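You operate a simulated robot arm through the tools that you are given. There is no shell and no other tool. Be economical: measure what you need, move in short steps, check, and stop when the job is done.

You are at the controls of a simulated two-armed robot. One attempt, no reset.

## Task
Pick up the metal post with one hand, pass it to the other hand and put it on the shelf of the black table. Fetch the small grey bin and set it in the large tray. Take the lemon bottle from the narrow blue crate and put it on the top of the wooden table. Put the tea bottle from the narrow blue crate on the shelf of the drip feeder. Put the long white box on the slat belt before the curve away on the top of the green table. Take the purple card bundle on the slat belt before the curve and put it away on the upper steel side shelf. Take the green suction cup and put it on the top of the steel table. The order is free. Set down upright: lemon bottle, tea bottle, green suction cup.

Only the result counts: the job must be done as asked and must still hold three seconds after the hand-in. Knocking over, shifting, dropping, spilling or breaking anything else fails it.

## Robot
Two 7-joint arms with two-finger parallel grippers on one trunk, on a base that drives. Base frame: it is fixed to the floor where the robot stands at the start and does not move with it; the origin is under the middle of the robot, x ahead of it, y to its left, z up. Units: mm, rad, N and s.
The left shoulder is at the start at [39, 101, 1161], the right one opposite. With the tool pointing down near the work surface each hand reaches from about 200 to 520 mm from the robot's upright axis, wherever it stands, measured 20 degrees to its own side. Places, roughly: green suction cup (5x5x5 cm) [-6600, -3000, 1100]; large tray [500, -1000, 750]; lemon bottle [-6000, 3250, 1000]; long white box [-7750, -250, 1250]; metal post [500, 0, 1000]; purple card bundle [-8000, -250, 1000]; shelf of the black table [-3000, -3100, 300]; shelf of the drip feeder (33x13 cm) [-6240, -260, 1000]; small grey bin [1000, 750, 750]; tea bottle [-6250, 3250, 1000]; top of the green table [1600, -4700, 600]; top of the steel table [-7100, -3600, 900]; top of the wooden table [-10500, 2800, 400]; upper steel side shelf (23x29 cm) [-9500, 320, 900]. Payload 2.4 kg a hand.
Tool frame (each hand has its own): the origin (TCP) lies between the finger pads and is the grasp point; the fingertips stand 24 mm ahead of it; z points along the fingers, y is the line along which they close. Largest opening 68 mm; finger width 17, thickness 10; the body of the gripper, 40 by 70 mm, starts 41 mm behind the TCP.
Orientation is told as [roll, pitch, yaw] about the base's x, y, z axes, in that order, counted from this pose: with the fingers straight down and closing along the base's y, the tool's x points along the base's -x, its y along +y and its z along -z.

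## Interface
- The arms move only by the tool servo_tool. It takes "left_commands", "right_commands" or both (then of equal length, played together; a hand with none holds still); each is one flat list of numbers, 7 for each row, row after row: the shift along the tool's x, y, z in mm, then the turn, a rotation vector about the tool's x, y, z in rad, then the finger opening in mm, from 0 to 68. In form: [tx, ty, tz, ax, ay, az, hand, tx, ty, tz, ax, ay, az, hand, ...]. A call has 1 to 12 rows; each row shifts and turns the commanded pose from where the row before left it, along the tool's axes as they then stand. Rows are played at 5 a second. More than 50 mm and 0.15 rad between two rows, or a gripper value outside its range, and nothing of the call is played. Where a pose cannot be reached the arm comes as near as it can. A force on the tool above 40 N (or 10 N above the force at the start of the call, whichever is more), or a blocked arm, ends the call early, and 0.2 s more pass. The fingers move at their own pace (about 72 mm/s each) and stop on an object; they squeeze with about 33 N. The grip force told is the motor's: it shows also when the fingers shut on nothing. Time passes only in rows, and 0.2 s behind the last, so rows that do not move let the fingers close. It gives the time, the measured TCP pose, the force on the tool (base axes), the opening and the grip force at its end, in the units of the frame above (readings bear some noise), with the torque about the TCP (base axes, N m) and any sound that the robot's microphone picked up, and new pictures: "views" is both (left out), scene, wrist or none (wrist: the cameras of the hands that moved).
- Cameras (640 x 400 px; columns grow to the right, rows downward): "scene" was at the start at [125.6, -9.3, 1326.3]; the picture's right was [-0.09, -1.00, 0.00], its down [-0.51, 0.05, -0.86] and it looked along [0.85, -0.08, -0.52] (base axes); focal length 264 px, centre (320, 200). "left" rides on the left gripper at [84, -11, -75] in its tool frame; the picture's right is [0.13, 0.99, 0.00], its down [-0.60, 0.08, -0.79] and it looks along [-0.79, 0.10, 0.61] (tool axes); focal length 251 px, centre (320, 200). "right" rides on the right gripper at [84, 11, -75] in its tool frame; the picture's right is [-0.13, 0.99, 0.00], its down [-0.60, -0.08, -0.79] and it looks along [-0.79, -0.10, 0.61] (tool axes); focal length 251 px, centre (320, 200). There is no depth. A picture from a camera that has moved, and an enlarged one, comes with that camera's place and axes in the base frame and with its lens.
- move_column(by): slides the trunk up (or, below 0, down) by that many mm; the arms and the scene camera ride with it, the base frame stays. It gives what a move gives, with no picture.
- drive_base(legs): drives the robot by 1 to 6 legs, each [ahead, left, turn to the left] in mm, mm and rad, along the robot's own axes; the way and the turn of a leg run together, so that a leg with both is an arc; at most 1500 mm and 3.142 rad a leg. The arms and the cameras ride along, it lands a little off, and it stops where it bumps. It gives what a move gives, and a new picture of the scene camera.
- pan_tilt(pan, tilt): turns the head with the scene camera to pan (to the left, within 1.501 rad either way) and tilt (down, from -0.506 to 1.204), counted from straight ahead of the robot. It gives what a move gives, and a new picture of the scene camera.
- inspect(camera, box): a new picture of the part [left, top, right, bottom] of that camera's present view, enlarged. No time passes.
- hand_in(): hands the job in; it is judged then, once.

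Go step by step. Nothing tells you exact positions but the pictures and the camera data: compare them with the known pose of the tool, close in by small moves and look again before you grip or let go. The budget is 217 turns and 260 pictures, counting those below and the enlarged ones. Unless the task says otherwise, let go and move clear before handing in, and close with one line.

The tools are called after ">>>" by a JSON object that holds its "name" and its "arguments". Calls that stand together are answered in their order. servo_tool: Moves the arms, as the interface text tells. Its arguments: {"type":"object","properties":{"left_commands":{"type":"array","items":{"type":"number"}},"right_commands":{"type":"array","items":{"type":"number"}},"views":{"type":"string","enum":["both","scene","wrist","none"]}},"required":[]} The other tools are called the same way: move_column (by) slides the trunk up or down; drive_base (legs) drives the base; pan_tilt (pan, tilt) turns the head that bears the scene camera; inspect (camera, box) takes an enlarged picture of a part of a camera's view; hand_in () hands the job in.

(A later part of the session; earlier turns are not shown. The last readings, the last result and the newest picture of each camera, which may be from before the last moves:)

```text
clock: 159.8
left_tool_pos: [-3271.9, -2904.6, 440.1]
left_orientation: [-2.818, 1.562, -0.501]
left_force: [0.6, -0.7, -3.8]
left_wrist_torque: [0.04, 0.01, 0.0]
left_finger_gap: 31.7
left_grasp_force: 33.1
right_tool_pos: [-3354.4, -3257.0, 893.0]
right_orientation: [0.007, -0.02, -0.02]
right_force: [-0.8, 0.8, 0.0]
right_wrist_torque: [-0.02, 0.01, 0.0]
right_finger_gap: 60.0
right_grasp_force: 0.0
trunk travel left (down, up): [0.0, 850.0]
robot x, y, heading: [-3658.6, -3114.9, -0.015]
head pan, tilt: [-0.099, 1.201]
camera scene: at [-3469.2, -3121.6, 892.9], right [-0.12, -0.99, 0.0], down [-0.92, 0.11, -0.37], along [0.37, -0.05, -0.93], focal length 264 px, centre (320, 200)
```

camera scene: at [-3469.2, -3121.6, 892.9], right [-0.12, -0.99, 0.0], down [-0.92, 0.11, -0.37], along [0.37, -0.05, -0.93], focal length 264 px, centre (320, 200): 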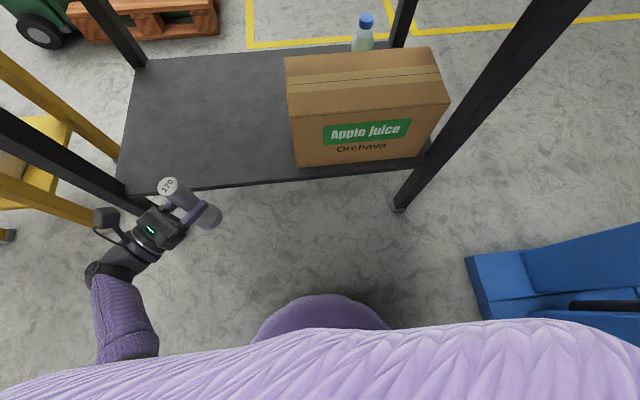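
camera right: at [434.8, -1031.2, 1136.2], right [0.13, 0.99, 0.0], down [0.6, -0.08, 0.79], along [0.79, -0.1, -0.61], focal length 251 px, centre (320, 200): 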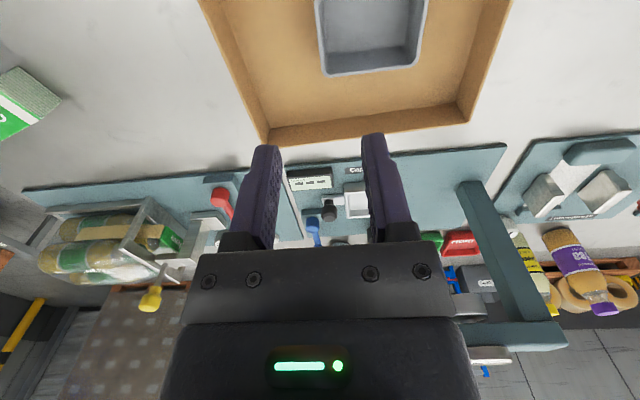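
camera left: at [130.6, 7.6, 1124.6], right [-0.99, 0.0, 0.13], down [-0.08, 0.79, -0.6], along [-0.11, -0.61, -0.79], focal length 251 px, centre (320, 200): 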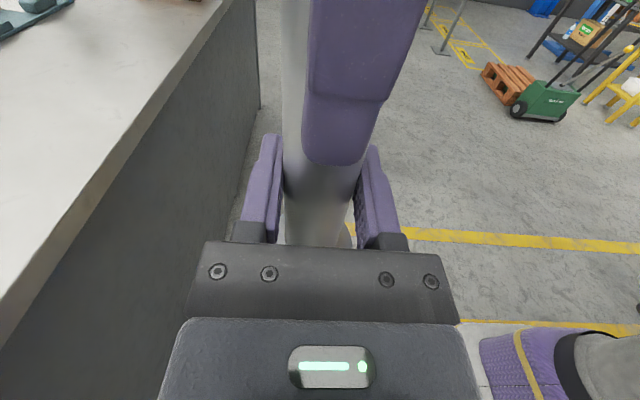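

The right arm most likely touched the blue lift. Back off and check the right side.

>>> {"name": "drive_base", "arguments": {"legs": [[-150, 0, 0.015], [0, 150, 0]]}}

>>> {"name": "pan_tilt", "arguments": {"pan": -0.9, "tilt": 0.4}}

```text
clock: 162.1
left_tool_pos: [-3419.5, -2751.7, 436.6]
left_orientation: [-0.456, 1.568, 1.872]
left_force: [-0.7, 0.6, -4.1]
left_wrist_torque: [0.01, 0.01, -0.03]
left_finger_gap: 31.8
left_grasp_force: 32.5
right_tool_pos: [-3494.4, -3107.0, 888.9]
right_orientation: [0.012, -0.009, -0.008]
right_force: [0.3, -0.4, 0.4]
right_wrist_torque: [0.01, -0.05, -0.01]
right_finger_gap: 59.9
right_grasp_force: 0.1
trunk travel left (down, up): [0.0, 850.0]
robot x, y, heading: [-3804.0, -2964.8, -0.003]
head pan, tilt: [-0.099, 1.201]
camera scene: at [-3610.9, -2974.0, 891.6], right [-0.1, -0.99, 0.0], down [-0.93, 0.1, -0.36], along [0.36, -0.04, -0.93], focal length 264 px, centre (320, 200)
```

scene: 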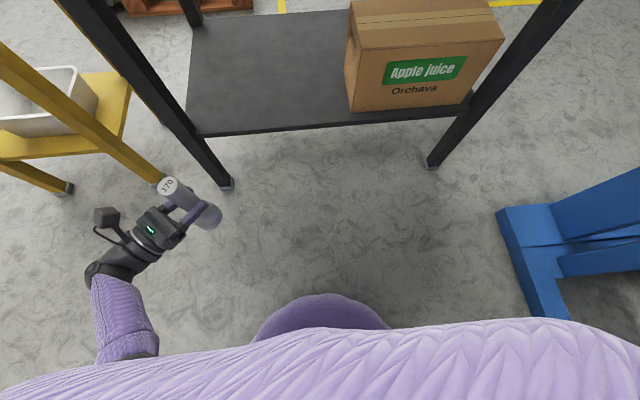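

```text
clock: 163.3
left_tool_pos: [-3420.2, -2751.4, 437.5]
left_orientation: [-0.372, 1.57, 1.955]
left_force: [-0.7, 0.0, -4.4]
left_wrist_torque: [-0.02, -0.02, -0.02]
left_finger_gap: 31.7
left_grasp_force: 33.0
right_tool_pos: [-3493.9, -3107.8, 888.8]
right_orientation: [0.013, -0.011, -0.009]
right_force: [-0.1, -0.1, -0.2]
right_wrist_torque: [0.05, 0.01, -0.01]
right_finger_gap: 59.7
right_grasp_force: 0.1
trunk travel left (down, up): [0.0, 850.0]
robot x, y, heading: [-3810.4, -2966.2, -0.007]
head pan, tilt: [-0.901, 0.4]
camera scene: at [-3609.3, -3040.9, 954.3], right [-0.79, -0.62, 0.0], down [-0.24, 0.31, -0.92], along [0.57, -0.72, -0.39], focal length 264 px, centre (320, 200)
```

scene: 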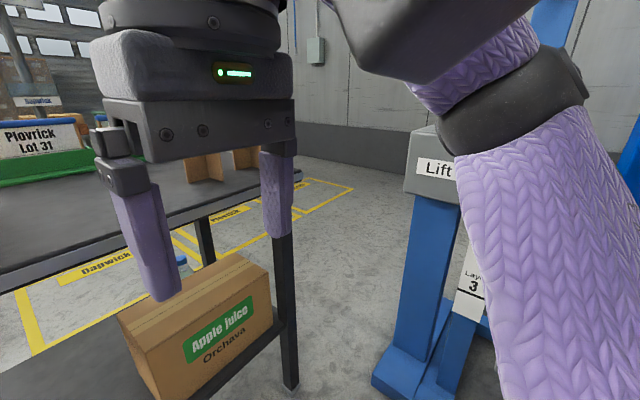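

Lift unmoved. With the robot now further left, shift the post hand right by 120 mm and test lowering.

>>> {"name": "servo_tool", "arguments": {"left_commands": [0, 19, 23, 0, 0, 0, 0, 0, 19, 23, 0, 0, 0, 0, 0, 19, 23, 0, 0, 0, 0, 0, 20, 23, 0, 0, 0, 0, -25, 0, 0, 0, 0, 0, 0, -25, 0, 0, 0, 0, 0, 0, 0, 0, 0, 0, 0, 0, 0], "views": "none"}}

```text
clock: 164.4
left_tool_pos: [-3410.8, -2823.4, 419.7]
left_orientation: [-0.764, 1.427, 1.543]
left_force: [0.5, 0.0, -3.2]
left_wrist_torque: [-0.01, 0.04, 0.01]
left_finger_gap: 31.4
left_grasp_force: 33.0
right_tool_pos: [-3494.0, -3101.1, 889.5]
right_orientation: [0.008, -0.009, -0.008]
right_force: [0.3, -1.1, 0.8]
right_wrist_torque: [-0.05, -0.03, -0.02]
right_finger_gap: 59.8
right_grasp_force: 0.1
trunk travel left (down, up): [0.0, 850.0]
robot x, y, heading: [-3809.1, -2966.1, -0.005]
head pan, tilt: [-0.901, 0.4]
stopped in row 5 (left hand): the arm was blocked; the commanded pose is now the measured one
```

Blocked again; the left hand wants to stay further out. Restore it, and tuck the right arm inward instead.

>>> {"name": "servo_tool", "arguments": {"left_commands": [10, -19, -23, 0, 0, 0, 0, 10, -19, -23, 0, 0, 0, 0, 0, -10, -12, 0, 0, 0, 0, 0, 0, 0, 0, 0, 0, 0], "right_commands": [0, 40, 0, 0, 0, 0, 60, 0, 40, 0, 0, 0, 0, 60, 0, 40, 0, 0, 0, 0, 60, 0, 30, 0, 0, 0, 0, 60], "views": "scene"}}

```text
clock: 164.9
left_tool_pos: [-3412.7, -2792.7, 437.5]
left_orientation: [-0.729, 1.438, 1.581]
left_force: [-0.8, 0.4, -3.4]
left_wrist_torque: [0.02, 0.0, 0.05]
left_finger_gap: 31.7
left_grasp_force: 33.0
right_tool_pos: [-3492.7, -3060.3, 887.9]
right_orientation: [0.005, -0.003, 0.011]
right_force: [19.9, -31.6, -3.6]
right_wrist_torque: [2.37, 1.12, 2.78]
right_finger_gap: 60.0
right_grasp_force: 0.1
trunk travel left (down, up): [0.0, 850.0]
robot x, y, heading: [-3808.3, -2967.5, -0.002]
head pan, tilt: [-0.901, 0.4]
stopped in row 2 (right hand): the force on the tool passed its limit at 144 N (the readings are from after the stop); the commanded pose is now the measured one
camera scene: at [-3608.1, -3040.5, 954.4], right [-0.78, -0.63, 0.0], down [-0.24, 0.3, -0.92], along [0.58, -0.72, -0.38], focal length 264 px, centre (320, 200)
```

scene: 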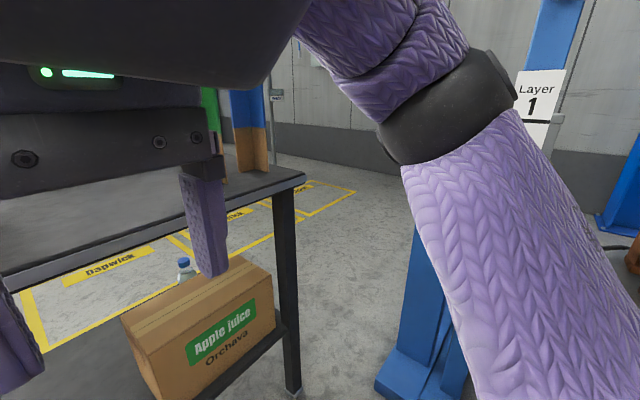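

The right hand touched the robot's own head. Bring it forward instead (that pulls the elbow in, away from the lift), and restore/level the left hand.

>>> {"name": "servo_tool", "arguments": {"left_commands": [0, -14, -15, 0, 0, 0, 0, 0, -14, -15, 0, 0, 0, 0, 0, 0, 0, 0, 0.05, -0.045, 0, 0, 0, 0, 0, 0.048, -0.044, 0, 0, 0, 0, 0, 0, 0, 0, 0, 0, 0, 0, 0, 0, 0], "right_commands": [0, -30, 0, 0, 0, 0, 60, -10, -27, 5, 0, 0, 0, 60, -40, 0, 5, 0, 0, 0, 60, -40, 0, 5, 0, 0, 0, 60, -15, 0, 5, 0, 0, 0, 60, 0, 0, 0, 0, 0, 0, 60], "views": "scene"}}

```text
clock: 166.3
left_tool_pos: [-3413.4, -2751.4, 445.0]
left_orientation: [-1.684, 1.569, 0.624]
left_force: [-0.2, 0.7, -3.4]
left_wrist_torque: [0.0, 0.01, 0.01]
left_finger_gap: 31.7
left_grasp_force: 32.9
right_tool_pos: [-3387.9, -3112.0, 871.5]
right_orientation: [0.006, -0.005, 0.009]
right_force: [-1.1, -0.5, 0.4]
right_wrist_torque: [0.04, -0.03, -0.01]
right_finger_gap: 60.0
right_grasp_force: 0.1
trunk travel left (down, up): [0.0, 850.0]
robot x, y, heading: [-3808.1, -2965.0, -0.007]
head pan, tilt: [-0.901, 0.4]
camera scene: at [-3609.2, -3040.9, 954.4], right [-0.79, -0.62, 0.0], down [-0.24, 0.31, -0.92], along [0.57, -0.72, -0.39], focal length 264 px, centre (320, 200)
```

scene: 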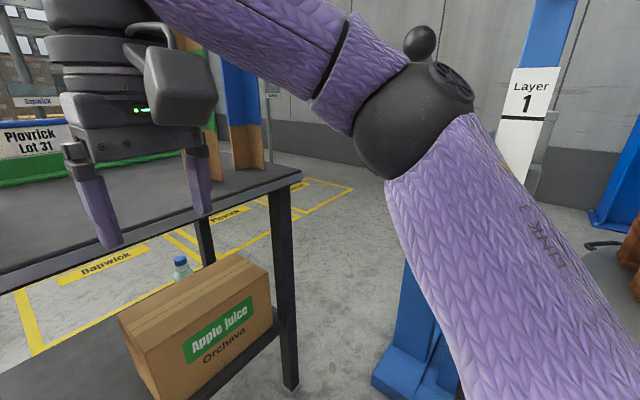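

>>> {"name": "drive_base", "arguments": {"legs": [[0, -122, 0.007], [200, 0, 0]]}}

>>> {"name": "pan_tilt", "arguments": {"pan": -0.7, "tilt": 0.5}}

```text
clock: 168.8
left_tool_pos: [-3210.6, -2871.8, 445.1]
left_orientation: [-1.394, 1.57, 0.913]
left_force: [0.1, 1.0, -4.7]
left_wrist_torque: [-0.01, -0.01, -0.01]
left_finger_gap: 31.8
left_grasp_force: 33.7
right_tool_pos: [-3184.9, -3231.4, 872.7]
right_orientation: [0.007, -0.005, 0.011]
right_force: [-0.5, -0.6, 0.0]
right_wrist_torque: [0.01, -0.01, -0.03]
right_finger_gap: 60.2
right_grasp_force: 0.2
trunk travel left (down, up): [0.0, 850.0]
robot x, y, heading: [-3603.8, -3086.5, -0.003]
head pan, tilt: [-0.901, 0.4]
camera scene: at [-3406.3, -3161.2, 954.4], right [-0.79, -0.62, 0.0], down [-0.24, 0.31, -0.92], along [0.57, -0.72, -0.39], focal length 264 px, centre (320, 200)
```

scene: 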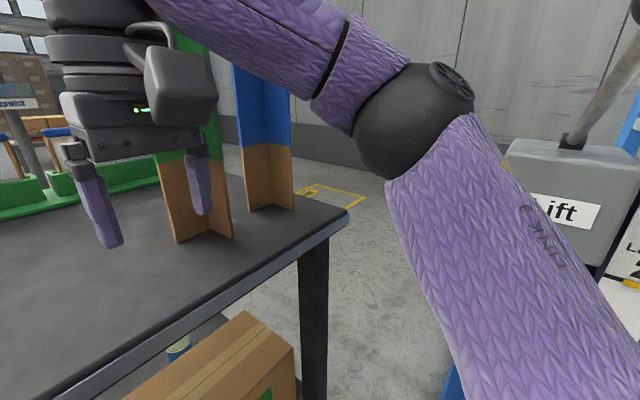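

```text
clock: 169.5
left_tool_pos: [-3211.7, -2872.6, 445.5]
left_orientation: [-1.168, 1.569, 1.14]
left_force: [-0.4, 1.0, -3.8]
left_wrist_torque: [0.0, 0.0, -0.01]
left_finger_gap: 31.7
left_grasp_force: 32.8
right_tool_pos: [-3184.9, -3231.5, 870.4]
right_orientation: [0.006, -0.005, 0.011]
right_force: [-0.6, 0.1, -0.4]
right_wrist_torque: [-0.04, 0.0, 0.01]
right_finger_gap: 60.0
right_grasp_force: 0.1
trunk travel left (down, up): [0.0, 850.0]
robot x, y, heading: [-3604.6, -3088.0, -0.002]
head pan, tilt: [-0.7, 0.499]
camera scene: at [-3394.2, -3147.2, 945.3], right [-0.65, -0.76, 0.0], down [-0.37, 0.31, -0.88], along [0.67, -0.57, -0.48], focal length 264 px, centre (320, 200)
```

scene: 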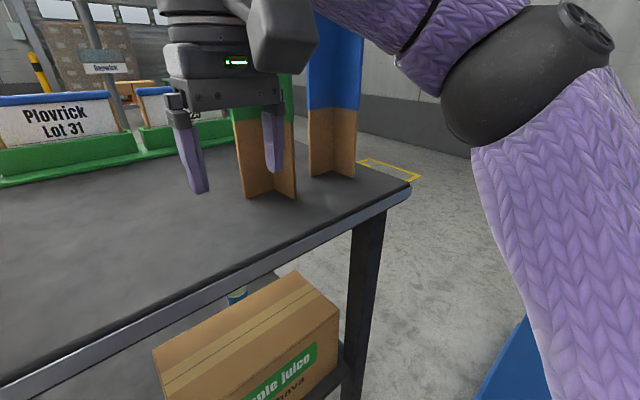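

Wooden uprights on the tabletop are near the right hand's path. Advance 60 mm, then retract the right hand before the last bit.

>>> {"name": "drive_base", "arguments": {"legs": [[60, 0, 0]]}}

>>> {"name": "servo_tool", "arguments": {"right_commands": [20, 8, 0, 0, 0, 0, 60, 25, 8, 0, 0, 0, 0, 60, 25, 4, 0, 0, 0, 0, 60, 0, 0, 0, 0, 0, 0, 60], "views": "scene"}}

```text
clock: 170.5
left_tool_pos: [-3151.2, -2873.9, 444.0]
left_orientation: [-1.303, 1.568, 1.006]
left_force: [0.7, -0.5, -3.9]
left_wrist_torque: [0.02, -0.01, 0.02]
left_finger_gap: 31.9
left_grasp_force: 33.2
right_tool_pos: [-3124.9, -3232.3, 870.8]
right_orientation: [0.008, -0.006, 0.012]
right_force: [-0.5, 0.5, -0.4]
right_wrist_torque: [-0.01, -0.01, 0.01]
right_finger_gap: 59.8
right_grasp_force: 0.0
trunk travel left (down, up): [0.0, 850.0]
robot x, y, heading: [-3542.0, -3087.7, -0.003]
head pan, tilt: [-0.7, 0.499]
camera scene: at [-3334.4, -3147.4, 945.3], right [-0.65, -0.76, 0.0], down [-0.37, 0.31, -0.88], along [0.67, -0.57, -0.48], focal length 264 px, centre (320, 200)
```

scene: 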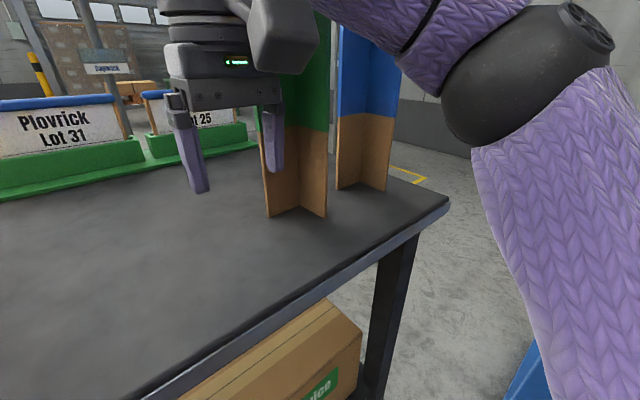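

```text
clock: 171.5
left_tool_pos: [-3151.5, -2871.9, 445.1]
left_orientation: [-1.119, 1.569, 1.192]
left_force: [-0.7, 0.0, -4.3]
left_wrist_torque: [0.03, 0.03, -0.04]
left_finger_gap: 31.8
left_grasp_force: 33.0
right_tool_pos: [-3194.4, -3215.6, 870.0]
right_orientation: [0.008, -0.005, 0.01]
right_force: [0.2, 0.1, 0.1]
right_wrist_torque: [0.0, -0.01, 0.02]
right_finger_gap: 59.9
right_grasp_force: 0.1
trunk travel left (down, up): [0.0, 850.0]
robot x, y, heading: [-3542.7, -3087.6, -0.004]
head pan, tilt: [-0.7, 0.499]
camera scene: at [-3334.3, -3147.4, 945.2], right [-0.65, -0.76, 0.0], down [-0.37, 0.31, -0.88], along [0.67, -0.57, -0.48], focal length 264 px, centre (320, 200)
```

scene: 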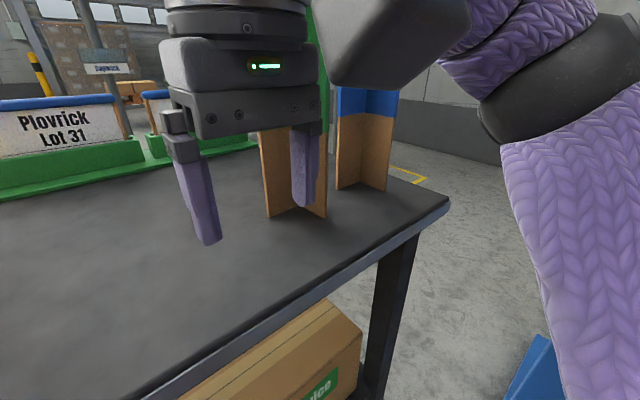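

>>> {"name": "drive_base", "arguments": {"legs": [[52, 0, 0]]}}

>>> {"name": "pan_tilt", "arguments": {"pan": 0.3, "tilt": 1.1}}

```text
clock: 172.4
left_tool_pos: [-3098.3, -2872.5, 444.7]
left_orientation: [-1.195, 1.567, 1.114]
left_force: [-0.6, -0.2, -4.5]
left_wrist_torque: [0.0, 0.03, -0.01]
left_finger_gap: 31.8
left_grasp_force: 32.8
right_tool_pos: [-3142.5, -3214.2, 870.4]
right_orientation: [0.007, -0.005, 0.013]
right_force: [-0.6, 0.1, 0.5]
right_wrist_torque: [0.03, -0.02, -0.01]
right_finger_gap: 60.1
right_grasp_force: 0.0
trunk travel left (down, up): [0.0, 850.0]
robot x, y, heading: [-3488.0, -3085.3, -0.001]
head pan, tilt: [-0.7, 0.499]
camera scene: at [-3282.0, -3147.3, 945.3], right [-0.65, -0.76, 0.0], down [-0.37, 0.31, -0.88], along [0.67, -0.57, -0.48], focal length 264 px, centre (320, 200)
```

scene: 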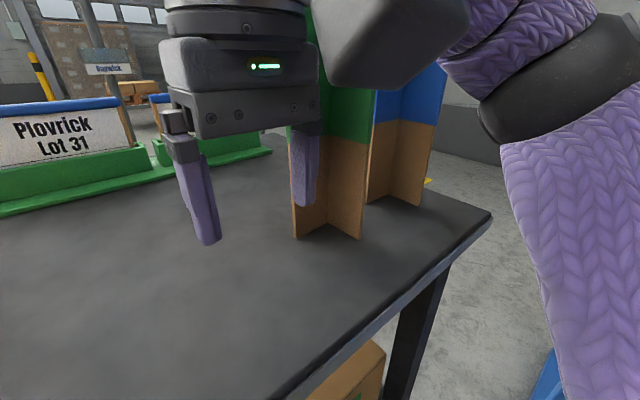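

```text
clock: 173.7
left_tool_pos: [-3098.8, -2872.0, 444.2]
left_orientation: [-1.032, 1.569, 1.281]
left_force: [-0.3, -0.1, -5.1]
left_wrist_torque: [0.0, -0.01, -0.01]
left_finger_gap: 31.8
left_grasp_force: 33.4
right_tool_pos: [-3141.3, -3214.2, 871.6]
right_orientation: [0.008, -0.005, 0.014]
right_force: [-0.2, -0.1, 0.1]
right_wrist_torque: [0.02, -0.02, 0.03]
right_finger_gap: 60.1
right_grasp_force: 0.1
trunk travel left (down, up): [0.0, 850.0]
robot x, y, heading: [-3489.6, -3085.0, 0.003]
head pan, tilt: [0.3, 1.1]
camera scene: at [-3291.1, -3070.1, 897.6], right [0.29, -0.96, 0.0], down [-0.85, -0.26, -0.45], along [0.43, 0.13, -0.89], focal length 264 px, centre (320, 200)
```

scene: 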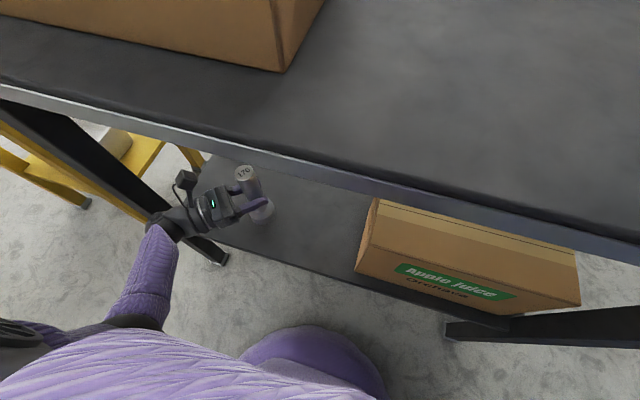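

Post is over the shelf, ~70 mm inside the edge. Lower it.

>>> {"name": "servo_tool", "arguments": {"left_commands": [-15, 0, 0, 0, 0, 0, 0, -15, 0, 0, 0, 0, 0, 0, -12, 0, 0, 0, 0, 0, 0, -8, 0, 0, 0, 0, 0, 0, 0, 0, 0, 0, 0, 0, 0], "views": "scene"}}

```text
clock: 174.9
left_tool_pos: [-3099.3, -2871.8, 396.9]
left_orientation: [-2.078, 1.564, 0.234]
left_force: [7.0, 2.5, 30.9]
left_wrist_torque: [-0.38, 0.04, 0.03]
left_finger_gap: 31.7
left_grasp_force: 33.2
right_tool_pos: [-3143.3, -3215.9, 871.0]
right_orientation: [0.007, -0.007, 0.013]
right_force: [-0.1, -0.7, -0.1]
right_wrist_torque: [-0.01, 0.03, -0.03]
right_finger_gap: 59.9
right_grasp_force: 0.1
trunk travel left (down, up): [0.0, 850.0]
robot x, y, heading: [-3491.5, -3086.4, -0.0]
head pan, tilt: [0.3, 1.1]
camera scene: at [-3292.5, -3070.7, 898.1], right [0.29, -0.96, 0.0], down [-0.85, -0.26, -0.46], along [0.43, 0.13, -0.89], focal length 264 px, centre (320, 200)
```

scene: 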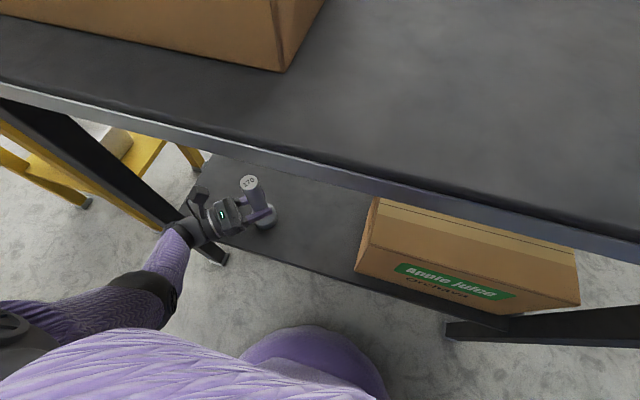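

Contact felt (31 N) with the post standing on the shelf. Relieve slightly, open and slide the fingers off.

>>> {"name": "servo_tool", "arguments": {"left_commands": [2, 0, 0, 0, 0, 0, 0, 0, 0, 0, 0, 0, 0, 45, 0, 0, 0, 0, 0, 0, 60, 0, 0, -15, 0, 0, 0, 60, 0, 0, -20, 0, 0, 0, 60, 0, 0, -20, 0, 0, 0, 60, 0, 0, 0, 0, 0, 0, 60], "views": "scene"}}

```text
clock: 176.5
left_tool_pos: [-3138.0, -2833.3, 397.9]
left_orientation: [-1.201, 1.569, 1.108]
left_force: [0.2, -0.5, -0.6]
left_wrist_torque: [-0.01, -0.01, -0.01]
left_finger_gap: 60.1
left_grasp_force: 0.0
right_tool_pos: [-3141.2, -3214.7, 871.5]
right_orientation: [0.007, -0.005, 0.012]
right_force: [-0.5, 0.0, -0.2]
right_wrist_torque: [0.0, 0.03, 0.03]
right_finger_gap: 59.7
right_grasp_force: 0.0
trunk travel left (down, up): [0.0, 850.0]
robot x, y, heading: [-3489.8, -3090.4, -0.005]
head pan, tilt: [0.3, 1.1]
camera scene: at [-3291.4, -3070.1, 897.6], right [0.29, -0.96, 0.0], down [-0.85, -0.26, -0.45], along [0.43, 0.13, -0.89], focal length 264 px, centre (320, 200)
```

scene: 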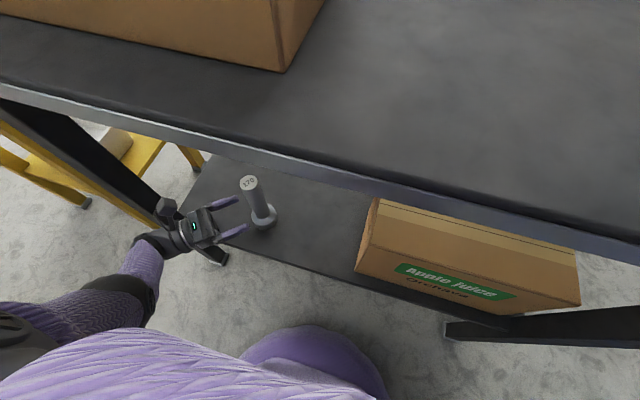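

Post stands on the shelf. Back out, moving away from the lift.

>>> {"name": "drive_base", "arguments": {"legs": [[-150, 0, 0], [-20, 130, 0], [-500, 0, 0]]}}

>>> {"name": "pan_tilt", "arguments": {"pan": -0.05, "tilt": 0.4}}

```text
clock: 181.3
left_tool_pos: [-3806.3, -2698.7, 397.4]
left_orientation: [-1.269, 1.569, 1.051]
left_force: [0.9, 0.0, 0.8]
left_wrist_torque: [-0.01, 0.01, 0.0]
left_finger_gap: 59.6
left_grasp_force: 0.0
right_tool_pos: [-3805.6, -3080.2, 871.7]
right_orientation: [0.008, -0.006, 0.023]
right_force: [-0.2, 0.5, 0.2]
right_wrist_torque: [0.0, 0.02, 0.01]
right_finger_gap: 60.0
right_grasp_force: 0.1
trunk travel left (down, up): [0.0, 850.0]
robot x, y, heading: [-4158.0, -2956.1, 0.011]
head pan, tilt: [0.3, 1.1]
camera scene: at [-3958.0, -2937.6, 897.6], right [0.3, -0.95, 0.0], down [-0.85, -0.27, -0.45], along [0.43, 0.14, -0.89], focal length 264 px, centre (320, 200)
```

scene: 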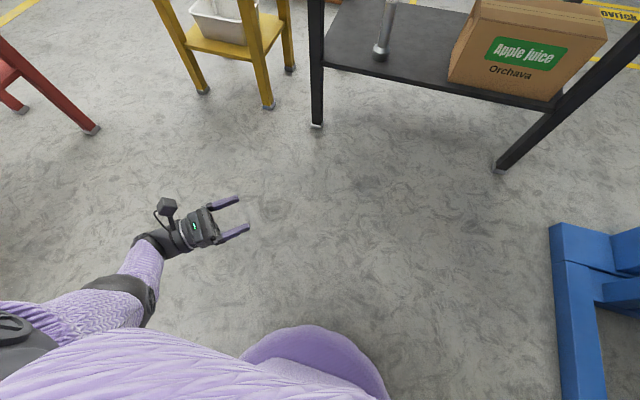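

```text
clock: 182.3
left_tool_pos: [-3806.0, -2698.0, 396.6]
left_orientation: [-1.256, 1.57, 1.063]
left_force: [-0.8, -0.3, 0.2]
left_wrist_torque: [0.0, -0.01, 0.02]
left_finger_gap: 60.3
left_grasp_force: 0.0
right_tool_pos: [-3806.1, -3080.8, 870.8]
right_orientation: [0.007, -0.005, 0.023]
right_force: [-0.5, -0.1, 0.2]
right_wrist_torque: [-0.02, 0.0, 0.0]
right_finger_gap: 60.0
right_grasp_force: 0.1
trunk travel left (down, up): [0.0, 850.0]
robot x, y, heading: [-4156.9, -2957.8, 0.014]
head pan, tilt: [-0.051, 0.4]
camera scene: at [-3925.7, -2960.6, 954.4], right [-0.04, -1.0, 0.0], down [-0.39, 0.02, -0.92], along [0.92, -0.04, -0.39], focal length 264 px, centre (320, 200)
```

scene: 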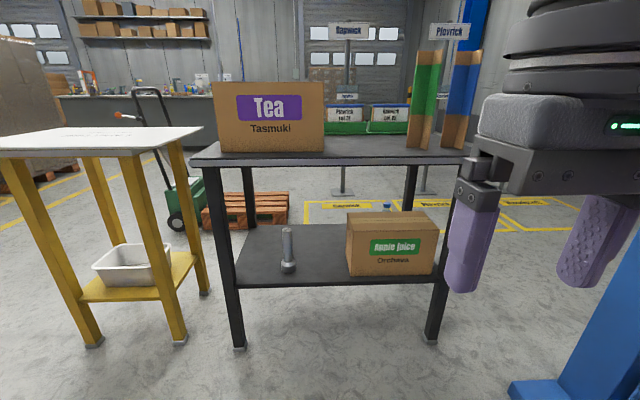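

Post is done. Raise the trunk and bring the left hand back to a tool-down pose.

>>> {"name": "move_column", "arguments": {"by": 375}}

>>> {"name": "servo_tool", "arguments": {"left_commands": [45, 0, 0, -0.13, 0, 0, 60, 45, 0, 0, -0.13, 0, 0, 60, 45, 0, 0, -0.13, 0, 0, 60, 45, 0, 0, -0.13, 0, 0, 60, 45, 0, 0, -0.13, 0, 0, 60, 45, 0, 0, -0.13, 0, 0, 60, 40, 0, 0, 0, 0, 0, 60, 0, 0, 0, 0, -0.15, 0, 60, 0, 0, 0, 0, -0.15, 0, 60, 0, 0, 0, 0, -0.15, 0, 60, 0, 0, 0, 0, -0.15, 0, 60, 0, 0, 0, 0, -0.15, 0, 60], "views": "none"}}

>>> {"name": "servo_tool", "arguments": {"left_commands": [0, 0, 0, 0, -0.15, 0, 60, 0, 0, 0, 0, -0.15, 0, 60, 0, 0, 0, 0, -0.15, 0, 60, 0, 0, 0, 0, -0.15, 0, 60, 0, 0, 0, 0, -0.15, 0, 60, 0, 0, 0, 0, -0.07, 0, 60, 0, 0, 0, 0, 0, 0.15, 60, 0, 0, 0, 0, 0, 0.15, 60, 0, 0, 0, 0, 0, 0.15, 60, 0, 0, 0, 0, 0, 0.15, 60, 0, 0, 0, 0, 0, 0.15, 60, 0, 0, 0, 0, 0, 0.15, 60], "views": "none"}}

>>> {"name": "servo_tool", "arguments": {"left_commands": [0, 0, 0, 0, 0, 0.15, 60, 0, 0, 0, 0, 0, 0.15, 60, 0, 0, 0, 0, 0, 0.15, 60, 0, 0, 0, 0, 0, 0.15, 60, 0, 0, 0, 0, 0, 0.07, 60], "views": "none"}}

>>> {"name": "drive_base", "arguments": {"legs": [[-200, 0, 0], [0, 0, 3.12]]}}

```text
clock: 186.0
left_tool_pos: [-3777.8, -2698.3, 853.2]
left_orientation: [-2.309, 1.317, 0.013]
left_force: [0.1, -0.2, 0.8]
left_wrist_torque: [0.01, 0.01, 0.0]
left_finger_gap: 59.9
left_grasp_force: 0.2
right_tool_pos: [-3806.6, -3081.5, 1244.4]
right_orientation: [0.004, -0.004, 0.022]
right_force: [0.0, 0.9, -0.1]
right_wrist_torque: [-0.01, -0.01, -0.01]
right_finger_gap: 60.1
right_grasp_force: 0.1
trunk travel left (down, up): [-375.0, 475.0]
robot x, y, heading: [-4160.6, -2957.1, 0.008]
head pan, tilt: [-0.051, 0.4]
```

```text
clock: 188.6
left_tool_pos: [-3856.1, -2700.8, 1153.0]
left_orientation: [-0.36, 0.774, 1.283]
left_force: [0.6, -0.7, -0.3]
left_wrist_torque: [-0.05, -0.01, 0.0]
left_finger_gap: 59.8
left_grasp_force: 0.1
right_tool_pos: [-3807.3, -3080.0, 1246.3]
right_orientation: [0.007, -0.005, 0.023]
right_force: [0.6, -0.6, 0.0]
right_wrist_torque: [0.02, -0.02, 0.0]
right_finger_gap: 60.0
right_grasp_force: 0.1
trunk travel left (down, up): [-375.0, 475.0]
robot x, y, heading: [-4160.4, -2957.9, 0.006]
head pan, tilt: [-0.051, 0.4]
```

```text
clock: 191.2
left_tool_pos: [-3856.7, -2699.5, 1154.1]
left_orientation: [-0.151, -0.204, 0.656]
left_force: [0.2, 0.5, -0.8]
left_wrist_torque: [0.0, 0.0, 0.04]
left_finger_gap: 60.0
left_grasp_force: 0.1
right_tool_pos: [-3806.8, -3080.0, 1246.6]
right_orientation: [0.007, -0.005, 0.023]
right_force: [-0.3, -0.3, -0.3]
right_wrist_torque: [0.05, 0.01, -0.05]
right_finger_gap: 60.1
right_grasp_force: 0.1
trunk travel left (down, up): [-375.0, 475.0]
robot x, y, heading: [-4163.1, -2955.3, 0.01]
head pan, tilt: [-0.051, 0.4]
```

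```text
clock: 192.4
left_tool_pos: [-3855.0, -2699.6, 1153.9]
left_orientation: [0.012, -0.254, -0.032]
left_force: [0.5, -0.3, 0.4]
left_wrist_torque: [0.0, 0.0, 0.02]
left_finger_gap: 60.0
left_grasp_force: 0.1
right_tool_pos: [-3807.2, -3080.8, 1245.3]
right_orientation: [0.007, -0.006, 0.022]
right_force: [-0.7, -0.3, -0.1]
right_wrist_torque: [-0.01, 0.03, 0.01]
right_finger_gap: 60.2
right_grasp_force: 0.0
trunk travel left (down, up): [-375.0, 475.0]
robot x, y, heading: [-4158.4, -2957.3, 0.009]
head pan, tilt: [-0.051, 0.4]
```

```text
clock: 201.2
left_tool_pos: [-4676.8, -3196.1, 1153.9]
left_orientation: [0.008, -0.255, 3.044]
left_force: [0.1, -0.8, -0.3]
left_wrist_torque: [0.01, 0.0, 0.02]
left_finger_gap: 59.7
left_grasp_force: 0.0
right_tool_pos: [-4701.6, -2811.3, 1245.9]
right_orientation: [0.008, -0.005, 3.095]
right_force: [0.1, -0.2, 0.8]
right_wrist_torque: [0.02, -0.03, 0.02]
right_finger_gap: 60.0
right_grasp_force: 0.1
trunk travel left (down, up): [-375.0, 475.0]
robot x, y, heading: [-4360.4, -2955.0, 3.078]
head pan, tilt: [-0.051, 0.4]
camera scene: at [-4485.4, -2947.6, 1339.3], right [0.11, 0.99, 0.0], down [0.39, -0.04, -0.92], along [-0.92, 0.1, -0.39], focal length 264 px, centre (320, 200)
```

scene: 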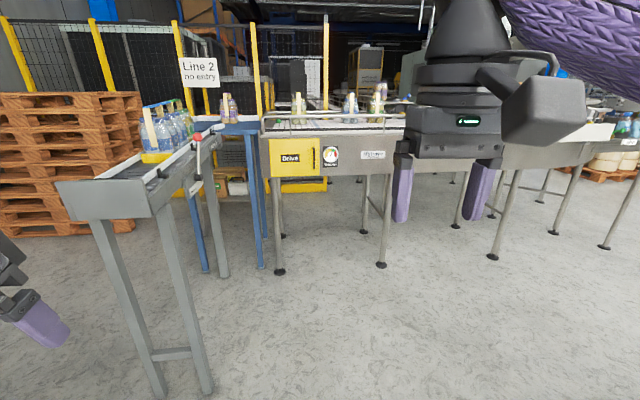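

Check the line-2 area for the green suction cup (expected near pixel (283,122)).

>>> {"name": "inspect", "arguments": {"camera": "scene", "box": [140, 60, 460, 260]}}

>>> {"name": "servo_tool", "arguments": {"left_commands": [0, 0, 0, 0, 0.13, 0, 60, 0, 0, 0, 0, 0.125, 0, 60], "views": "none"}}

```text
2.00 times, centred on (300, 160) of scene
camera zoom: at [-4485.4, -2947.6, 1339.3], right [0.11, 0.99, 0.0], down [0.39, -0.04, -0.92], along [-0.92, 0.1, -0.39], focal length 528 px, centre (360, 280)
```

zoom: 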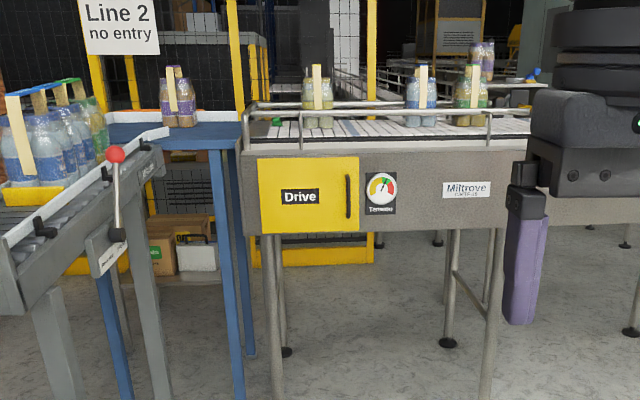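

```text
clock: 201.8
left_tool_pos: [-4678.0, -3195.7, 1154.7]
left_orientation: [0.009, 0.001, 3.045]
left_force: [0.9, -0.3, 0.8]
left_wrist_torque: [0.01, 0.01, 0.01]
left_finger_gap: 59.9
left_grasp_force: 0.1
right_tool_pos: [-4701.3, -2811.4, 1245.8]
right_orientation: [0.007, -0.006, 3.096]
right_force: [-0.6, -0.4, -0.8]
right_wrist_torque: [0.0, 0.03, 0.0]
right_finger_gap: 60.0
right_grasp_force: 0.1
trunk travel left (down, up): [-375.0, 475.0]
robot x, y, heading: [-4362.1, -2959.0, 3.079]
head pan, tilt: [-0.051, 0.4]
```

A green item sits at the left end of the slat belt, about [−6650,−3040]. Drive closer to look.

>>> {"name": "drive_base", "arguments": {"legs": [[0, 0, 0.063], [1200, -60, 0]]}}

>>> {"name": "pan_tilt", "arguments": {"pan": 0.25, "tilt": 0.3}}

```text
clock: 208.3
left_tool_pos: [-5856.2, -3174.8, 1153.3]
left_orientation: [0.01, -0.001, 3.126]
left_force: [0.2, 1.6, -0.3]
left_wrist_torque: [0.02, 0.01, -0.02]
left_finger_gap: 60.0
left_grasp_force: 0.0
right_tool_pos: [-5909.3, -2795.0, 1245.3]
right_orientation: [0.007, -0.005, -3.106]
right_force: [0.5, -0.2, -0.5]
right_wrist_torque: [-0.01, -0.03, -0.01]
right_finger_gap: 60.1
right_grasp_force: 0.2
trunk travel left (down, up): [-375.0, 475.0]
robot x, y, heading: [-5556.7, -2916.0, -3.118]
head pan, tilt: [-0.051, 0.4]
camera scene: at [-5684.8, -2912.9, 1339.3], right [0.03, 1.0, 0.0], down [0.39, -0.01, -0.92], along [-0.92, 0.03, -0.39], focal length 264 px, centre (320, 200)
```

scene: 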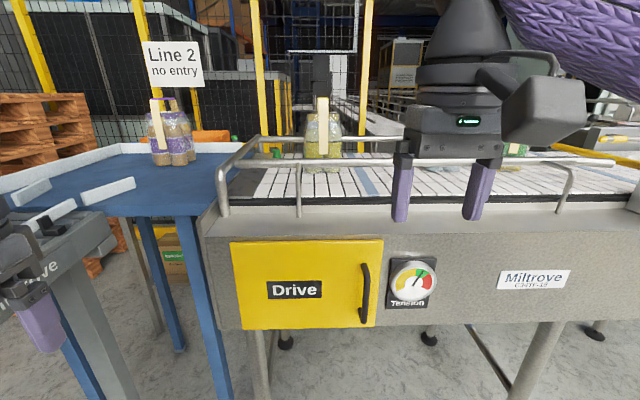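

```text
clock: 209.1
left_tool_pos: [-5855.9, -3174.9, 1154.0]
left_orientation: [0.008, -0.001, 3.126]
left_force: [0.5, -0.1, 0.2]
left_wrist_torque: [-0.02, -0.01, 0.0]
left_finger_gap: 59.9
left_grasp_force: 0.0
right_tool_pos: [-5908.2, -2793.9, 1245.2]
right_orientation: [0.006, -0.005, -3.108]
right_force: [1.0, -0.5, 0.0]
right_wrist_torque: [-0.01, -0.04, -0.03]
right_finger_gap: 60.1
right_grasp_force: 0.0
trunk travel left (down, up): [-375.0, 475.0]
robot x, y, heading: [-5555.6, -2909.5, -3.122]
head pan, tilt: [0.25, 0.3]
camera scene: at [-5682.0, -2940.5, 1348.5], right [-0.27, 0.96, 0.0], down [0.29, 0.08, -0.96], along [-0.92, -0.25, -0.3], focal length 264 px, centre (320, 200)
```

scene: 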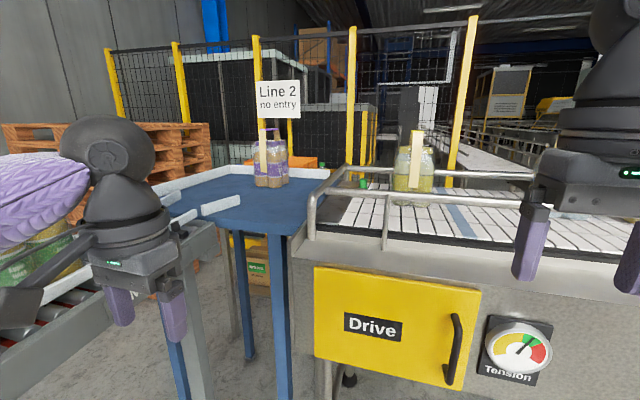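

>>> {"name": "inspect", "arguments": {"camera": "scene", "box": [240, 130, 432, 250]}}

```text
3.33 times, centred on (336, 190) of scene
camera zoom: at [-5682.0, -2940.5, 1348.5], right [-0.27, 0.96, 0.0], down [0.29, 0.08, -0.96], along [-0.92, -0.25, -0.3], focal length 880 px, centre (267, 233)
```

zoom: 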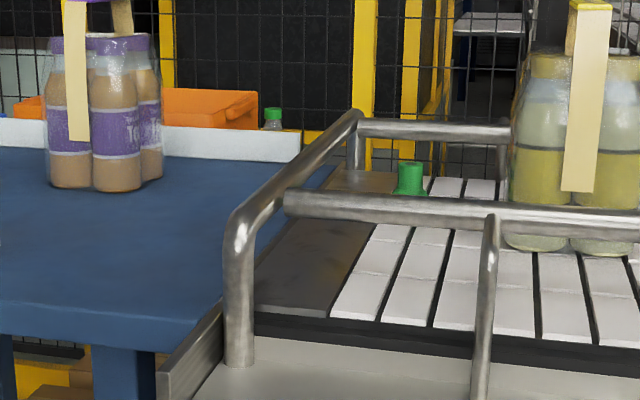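

The cup (≈[−6700,−3043,1097]) is on the far side of the belt. Raise the trunk to see over the line and find the steel table and access.

>>> {"name": "move_column", "arguments": {"by": 470}}

>>> {"name": "pan_tilt", "arguments": {"pan": 0.25, "tilt": 0.45}}

```text
refused: 470 is not a number from -400 to 400
```

```text
clock: 209.8
left_tool_pos: [-5856.4, -3174.5, 1154.1]
left_orientation: [0.009, 0.0, 3.126]
left_force: [0.6, 0.2, -0.3]
left_wrist_torque: [-0.02, -0.01, 0.01]
left_finger_gap: 60.0
left_grasp_force: 0.1
right_tool_pos: [-5909.1, -2794.5, 1246.3]
right_orientation: [0.007, -0.005, -3.106]
right_force: [0.3, 0.0, 1.1]
right_wrist_torque: [0.01, -0.03, 0.02]
right_finger_gap: 60.1
right_grasp_force: 0.0
trunk travel left (down, up): [-375.0, 475.0]
robot x, y, heading: [-5556.7, -2914.9, -3.119]
head pan, tilt: [0.25, 0.45]
camera scene: at [-5680.6, -2940.2, 1334.7], right [-0.27, 0.96, 0.0], down [0.42, 0.12, -0.9], along [-0.87, -0.24, -0.43], focal length 264 px, centre (320, 200)
```

scene: 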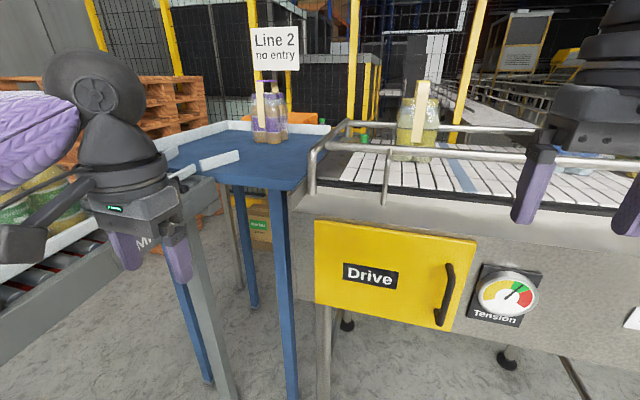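

>>> {"name": "move_column", "arguments": {"by": 400}}

>>> {"name": "pan_tilt", "arguments": {"pan": 0.3, "tilt": 0.45}}

```text
clock: 213.6
left_tool_pos: [-5856.6, -3175.0, 1554.4]
left_orientation: [0.008, 0.0, 3.126]
left_force: [0.3, -0.5, 0.9]
left_wrist_torque: [-0.03, -0.03, 0.0]
left_finger_gap: 60.4
left_grasp_force: 0.0
right_tool_pos: [-5910.6, -2794.1, 1645.9]
right_orientation: [0.007, -0.006, -3.107]
right_force: [-0.1, -0.9, 0.7]
right_wrist_torque: [0.02, -0.02, -0.02]
right_finger_gap: 60.0
right_grasp_force: 0.1
trunk travel left (down, up): [-775.0, 75.0]
robot x, y, heading: [-5557.1, -2914.2, -3.125]
head pan, tilt: [0.25, 0.45]
```

```text
clock: 214.2
left_tool_pos: [-5855.5, -3175.0, 1553.2]
left_orientation: [0.01, 0.0, 3.125]
left_force: [0.6, -0.5, -0.6]
left_wrist_torque: [-0.01, 0.0, 0.01]
left_finger_gap: 60.2
left_grasp_force: 0.1
right_tool_pos: [-5910.7, -2794.7, 1646.1]
right_orientation: [0.007, -0.004, -3.107]
right_force: [-0.8, 0.2, 0.0]
right_wrist_torque: [0.02, 0.02, -0.01]
right_finger_gap: 60.2
right_grasp_force: 0.0
trunk travel left (down, up): [-775.0, 75.0]
robot x, y, heading: [-5558.1, -2911.4, -3.118]
head pan, tilt: [0.3, 0.45]
camera scene: at [-5654.6, -2944.1, 1735.6], right [-0.31, 0.95, 0.0], down [0.41, 0.14, -0.9], along [-0.85, -0.28, -0.44], focal length 264 px, centre (320, 200)
```

scene: 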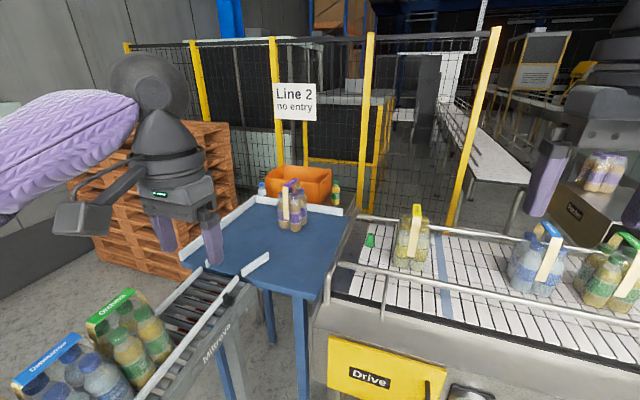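

>>> {"name": "inspect", "arguments": {"camera": "scene", "box": [240, 140, 480, 290]}}

```text
2.67 times, centred on (360, 215) of scene
camera zoom: at [-5654.6, -2944.1, 1735.6], right [-0.31, 0.95, 0.0], down [0.41, 0.14, -0.9], along [-0.85, -0.28, -0.44], focal length 704 px, centre (213, 160)
```

zoom: 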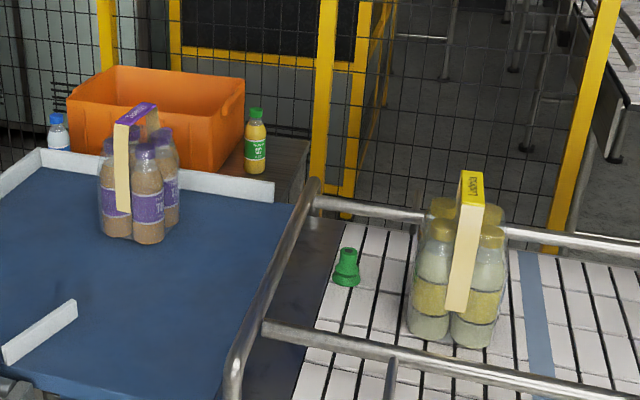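

Cup ≈[−6600,−3030,1098]; front rail at x≈−6320, z≈1172, belt z≈1075. I'll reach over the rail with the left hand pitched forward, camera up: turn the left hand.

>>> {"name": "servo_tool", "arguments": {"left_commands": [0, 0, 0, 0, 0, -0.15, 60, 0, 0, 0, 0, 0, -0.15, 60, 0, 0, 0, 0, 0, -0.15, 60, 0, 0, 0, 0, 0, -0.15, 60, 0, 0, 0, 0, 0, -0.15, 60, 0, 0, 0, 0, 0, -0.15, 60, 0, 0, 0, 0, 0, -0.15, 60, 0, 0, 0, 0, 0, -0.15, 60, 0, 0, 0, 0, 0, -0.15, 60, 0, 0, 0, 0, 0, -0.15, 60, 0, 0, 0, 0, 0, -0.15, 60, 0, 0, 0, 0, 0, -0.15, 60], "views": "none"}}

>>> {"name": "servo_tool", "arguments": {"left_commands": [0, 0, 0, 0, 0.15, 0, 60, 0, 0, 0, 0, 0.15, 0, 60, 0, 0, 0, 0, 0.15, 0, 60, 0, 0, 0, 0, 0.15, 0, 60, 0, 0, 0, 0, 0.15, 0, 60, 0, 0, 0, 0, 0.15, 0, 60, 0, 0, 0, 0, 0, -0.15, 60, 0, 0, 0, 0, 0, -0.15, 60, 0, 0, 0, 0, 0, -0.15, 60, 0, 0, 0, 0, 0, 0, 60], "views": "scene"}}

```text
clock: 216.8
left_tool_pos: [-5856.3, -3174.8, 1553.3]
left_orientation: [-0.003, -0.009, -1.356]
left_force: [0.2, -0.4, -0.5]
left_wrist_torque: [0.0, 0.04, 0.01]
left_finger_gap: 59.9
left_grasp_force: 0.1
right_tool_pos: [-5908.6, -2795.4, 1645.0]
right_orientation: [0.007, -0.004, -3.107]
right_force: [0.6, 0.2, -0.6]
right_wrist_torque: [0.03, 0.03, 0.01]
right_finger_gap: 60.2
right_grasp_force: 0.1
trunk travel left (down, up): [-775.0, 75.0]
robot x, y, heading: [-5556.1, -2914.2, -3.118]
head pan, tilt: [0.3, 0.45]
```

```text
clock: 219.0
left_tool_pos: [-5855.8, -3173.5, 1554.5]
left_orientation: [0.495, 0.777, -0.702]
left_force: [-0.8, 0.6, -0.4]
left_wrist_torque: [-0.03, 0.02, 0.01]
left_finger_gap: 59.8
left_grasp_force: 0.1
right_tool_pos: [-5909.1, -2794.9, 1645.9]
right_orientation: [0.006, -0.005, -3.106]
right_force: [0.0, -0.9, -0.2]
right_wrist_torque: [-0.02, -0.01, 0.0]
right_finger_gap: 60.0
right_grasp_force: 0.1
trunk travel left (down, up): [-775.0, 75.0]
robot x, y, heading: [-5556.6, -2913.3, -3.12]
head pan, tilt: [0.3, 0.45]
camera scene: at [-5654.5, -2944.2, 1735.6], right [-0.32, 0.95, 0.0], down [0.41, 0.14, -0.9], along [-0.85, -0.28, -0.44], focal length 264 px, centre (320, 200)
```

scene: 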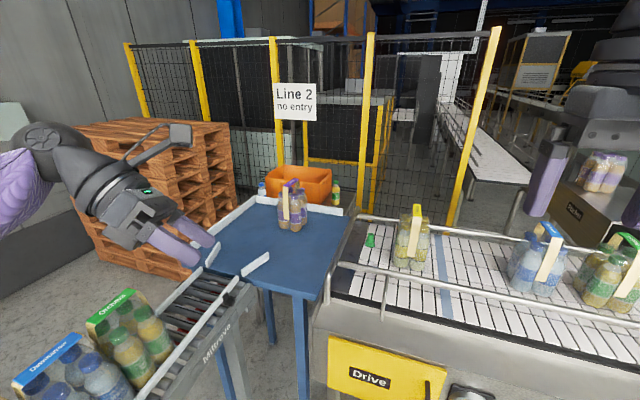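

I rolled the wrong axis; compute the remaining rotation to get fingers forward and 35° down with the camera up, and apply it.

>>> {"name": "servo_tool", "arguments": {"left_commands": [0, 0, 0, 0.128, 0.0367, -0.051, 60, 0, 0, 0, 0.128, 0.0367, -0.051, 60, 0, 0, 0, 0.128, 0.0367, -0.051, 60, 0, 0, 0, 0.128, 0.0367, -0.051, 60, 0, 0, 0, 0.128, 0.0367, -0.051, 60, 0, 0, 0, 0.128, 0.0367, -0.051, 60, 0, 0, 0, 0.128, 0.0367, -0.051, 60, 0, 0, 0, 0.128, 0.0367, -0.051, 60, 0, 0, 0, 0, 0, 0, 60], "views": "scene"}}

```text
clock: 221.0
left_tool_pos: [-5864.7, -3231.2, 1547.5]
left_orientation: [0.008, 0.965, -0.007]
left_force: [-0.3, 0.3, 0.1]
left_wrist_torque: [-0.06, 0.01, -0.02]
left_finger_gap: 60.1
left_grasp_force: 0.1
left hand out of reach, approached as far as the arm can: row 7, 8
right_tool_pos: [-5909.5, -2793.1, 1645.6]
right_orientation: [0.007, -0.004, -3.106]
right_force: [0.2, 0.1, -0.7]
right_wrist_torque: [-0.01, -0.03, 0.01]
right_finger_gap: 60.1
right_grasp_force: 0.0
trunk travel left (down, up): [-775.0, 75.0]
robot x, y, heading: [-5560.4, -2914.7, -3.126]
head pan, tilt: [0.3, 0.45]
camera scene: at [-5654.2, -2942.6, 1735.6], right [-0.32, 0.95, 0.0], down [0.41, 0.14, -0.9], along [-0.85, -0.28, -0.43], focal length 264 px, centre (320, 200)
```

scene: 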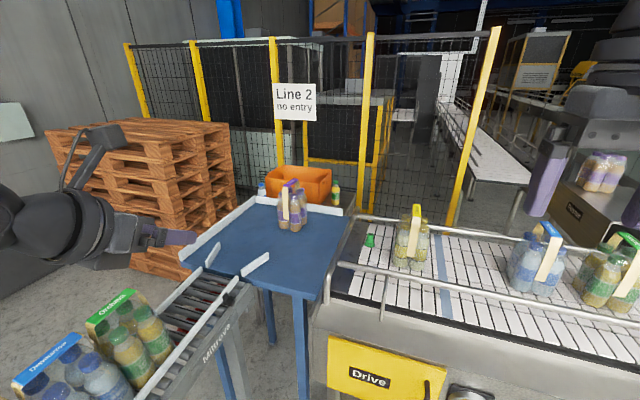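

Orientation achieved. Lower the trunk to a shoulder height near 1310, bring the hand in line with the cup, and drive nearer.

>>> {"name": "servo_tool", "arguments": {"left_commands": [0, 40, 0, 0, 0, 0, 60, 0, 40, 0, 0, 0, 0, 60, 0, 40, 0, 0, 0, 0, 60, 0, 40, 0, 0, 0, 0, 60, 0, 40, 0, 0, 0, 0, 60], "views": "none"}}

>>> {"name": "move_column", "arguments": {"by": -220}}

>>> {"name": "drive_base", "arguments": {"legs": [[230, 15, -0.015]]}}

>>> {"name": "inspect", "arguments": {"camera": "left", "box": [0, 0, 640, 400]}}

```text
clock: 222.2
left_tool_pos: [-5872.0, -3234.9, 1544.0]
left_orientation: [0.0, 0.966, -0.006]
left_force: [-1.2, -0.8, 0.3]
left_wrist_torque: [-0.01, 0.01, 0.03]
left_finger_gap: 60.1
left_grasp_force: 0.0
left hand out of reach, approached as far as the arm can: row 1, 2, 3, 4, 5
right_tool_pos: [-5909.5, -2794.6, 1645.7]
right_orientation: [0.005, -0.007, -3.108]
right_force: [0.1, -0.7, 0.5]
right_wrist_torque: [0.02, 0.01, -0.01]
right_finger_gap: 60.3
right_grasp_force: 0.0
trunk travel left (down, up): [-775.0, 75.0]
robot x, y, heading: [-5557.9, -2914.3, -3.122]
head pan, tilt: [0.3, 0.45]
```

```text
clock: 224.6
left_tool_pos: [-5876.5, -3235.8, 1319.0]
left_orientation: [-0.001, 0.948, -0.004]
left_force: [1.2, -0.2, 0.4]
left_wrist_torque: [0.01, -0.01, 0.02]
left_finger_gap: 60.0
left_grasp_force: 0.0
right_tool_pos: [-5908.1, -2794.4, 1427.5]
right_orientation: [0.006, -0.008, -3.106]
right_force: [0.0, -0.4, 1.1]
right_wrist_torque: [-0.01, -0.03, 0.02]
right_finger_gap: 60.2
right_grasp_force: 0.0
trunk travel left (down, up): [-555.0, 294.0]
robot x, y, heading: [-5560.3, -2910.9, -3.116]
head pan, tilt: [0.3, 0.45]
```

```text
clock: 226.3
left_tool_pos: [-6110.3, -3251.0, 1317.8]
left_orientation: [0.001, 0.946, -0.014]
left_force: [-0.9, 0.8, -0.3]
left_wrist_torque: [0.01, -0.01, -0.02]
left_finger_gap: 60.1
left_grasp_force: 0.1
right_tool_pos: [-6139.1, -2808.7, 1424.5]
right_orientation: [0.008, -0.005, -3.119]
right_force: [0.7, -0.4, -0.4]
right_wrist_torque: [-0.01, 0.0, 0.04]
right_finger_gap: 60.1
right_grasp_force: 0.1
trunk travel left (down, up): [-555.0, 294.0]
robot x, y, heading: [-5785.3, -2928.6, -3.133]
head pan, tilt: [0.3, 0.45]
camera scene: at [-5890.7, -2961.4, 1515.4], right [-0.3, 0.95, 0.0], down [0.42, 0.13, -0.9], along [-0.86, -0.27, -0.44], focal length 264 px, centre (320, 200)
```

scene: 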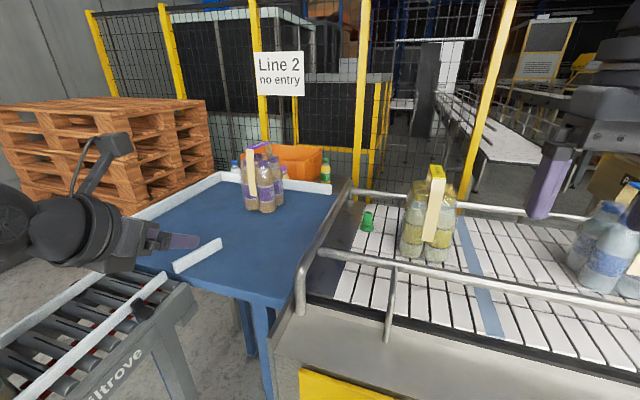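

```text
1.00 times, centred on (320, 200) of left (not enlarged: the box is as wide or as high as the picture)
camera zoom: at [-6097.5, -3261.8, 1429.3], right [-0.06, 0.99, 0.1], down [1.0, 0.06, -0.03], along [-0.03, 0.1, -0.99], focal length 251 px, centre (320, 200)
```

zoom: 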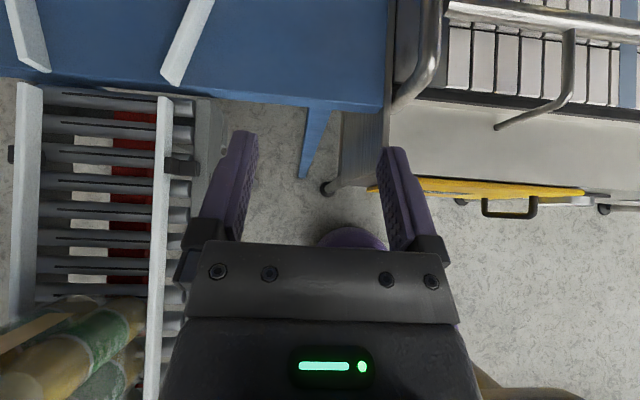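

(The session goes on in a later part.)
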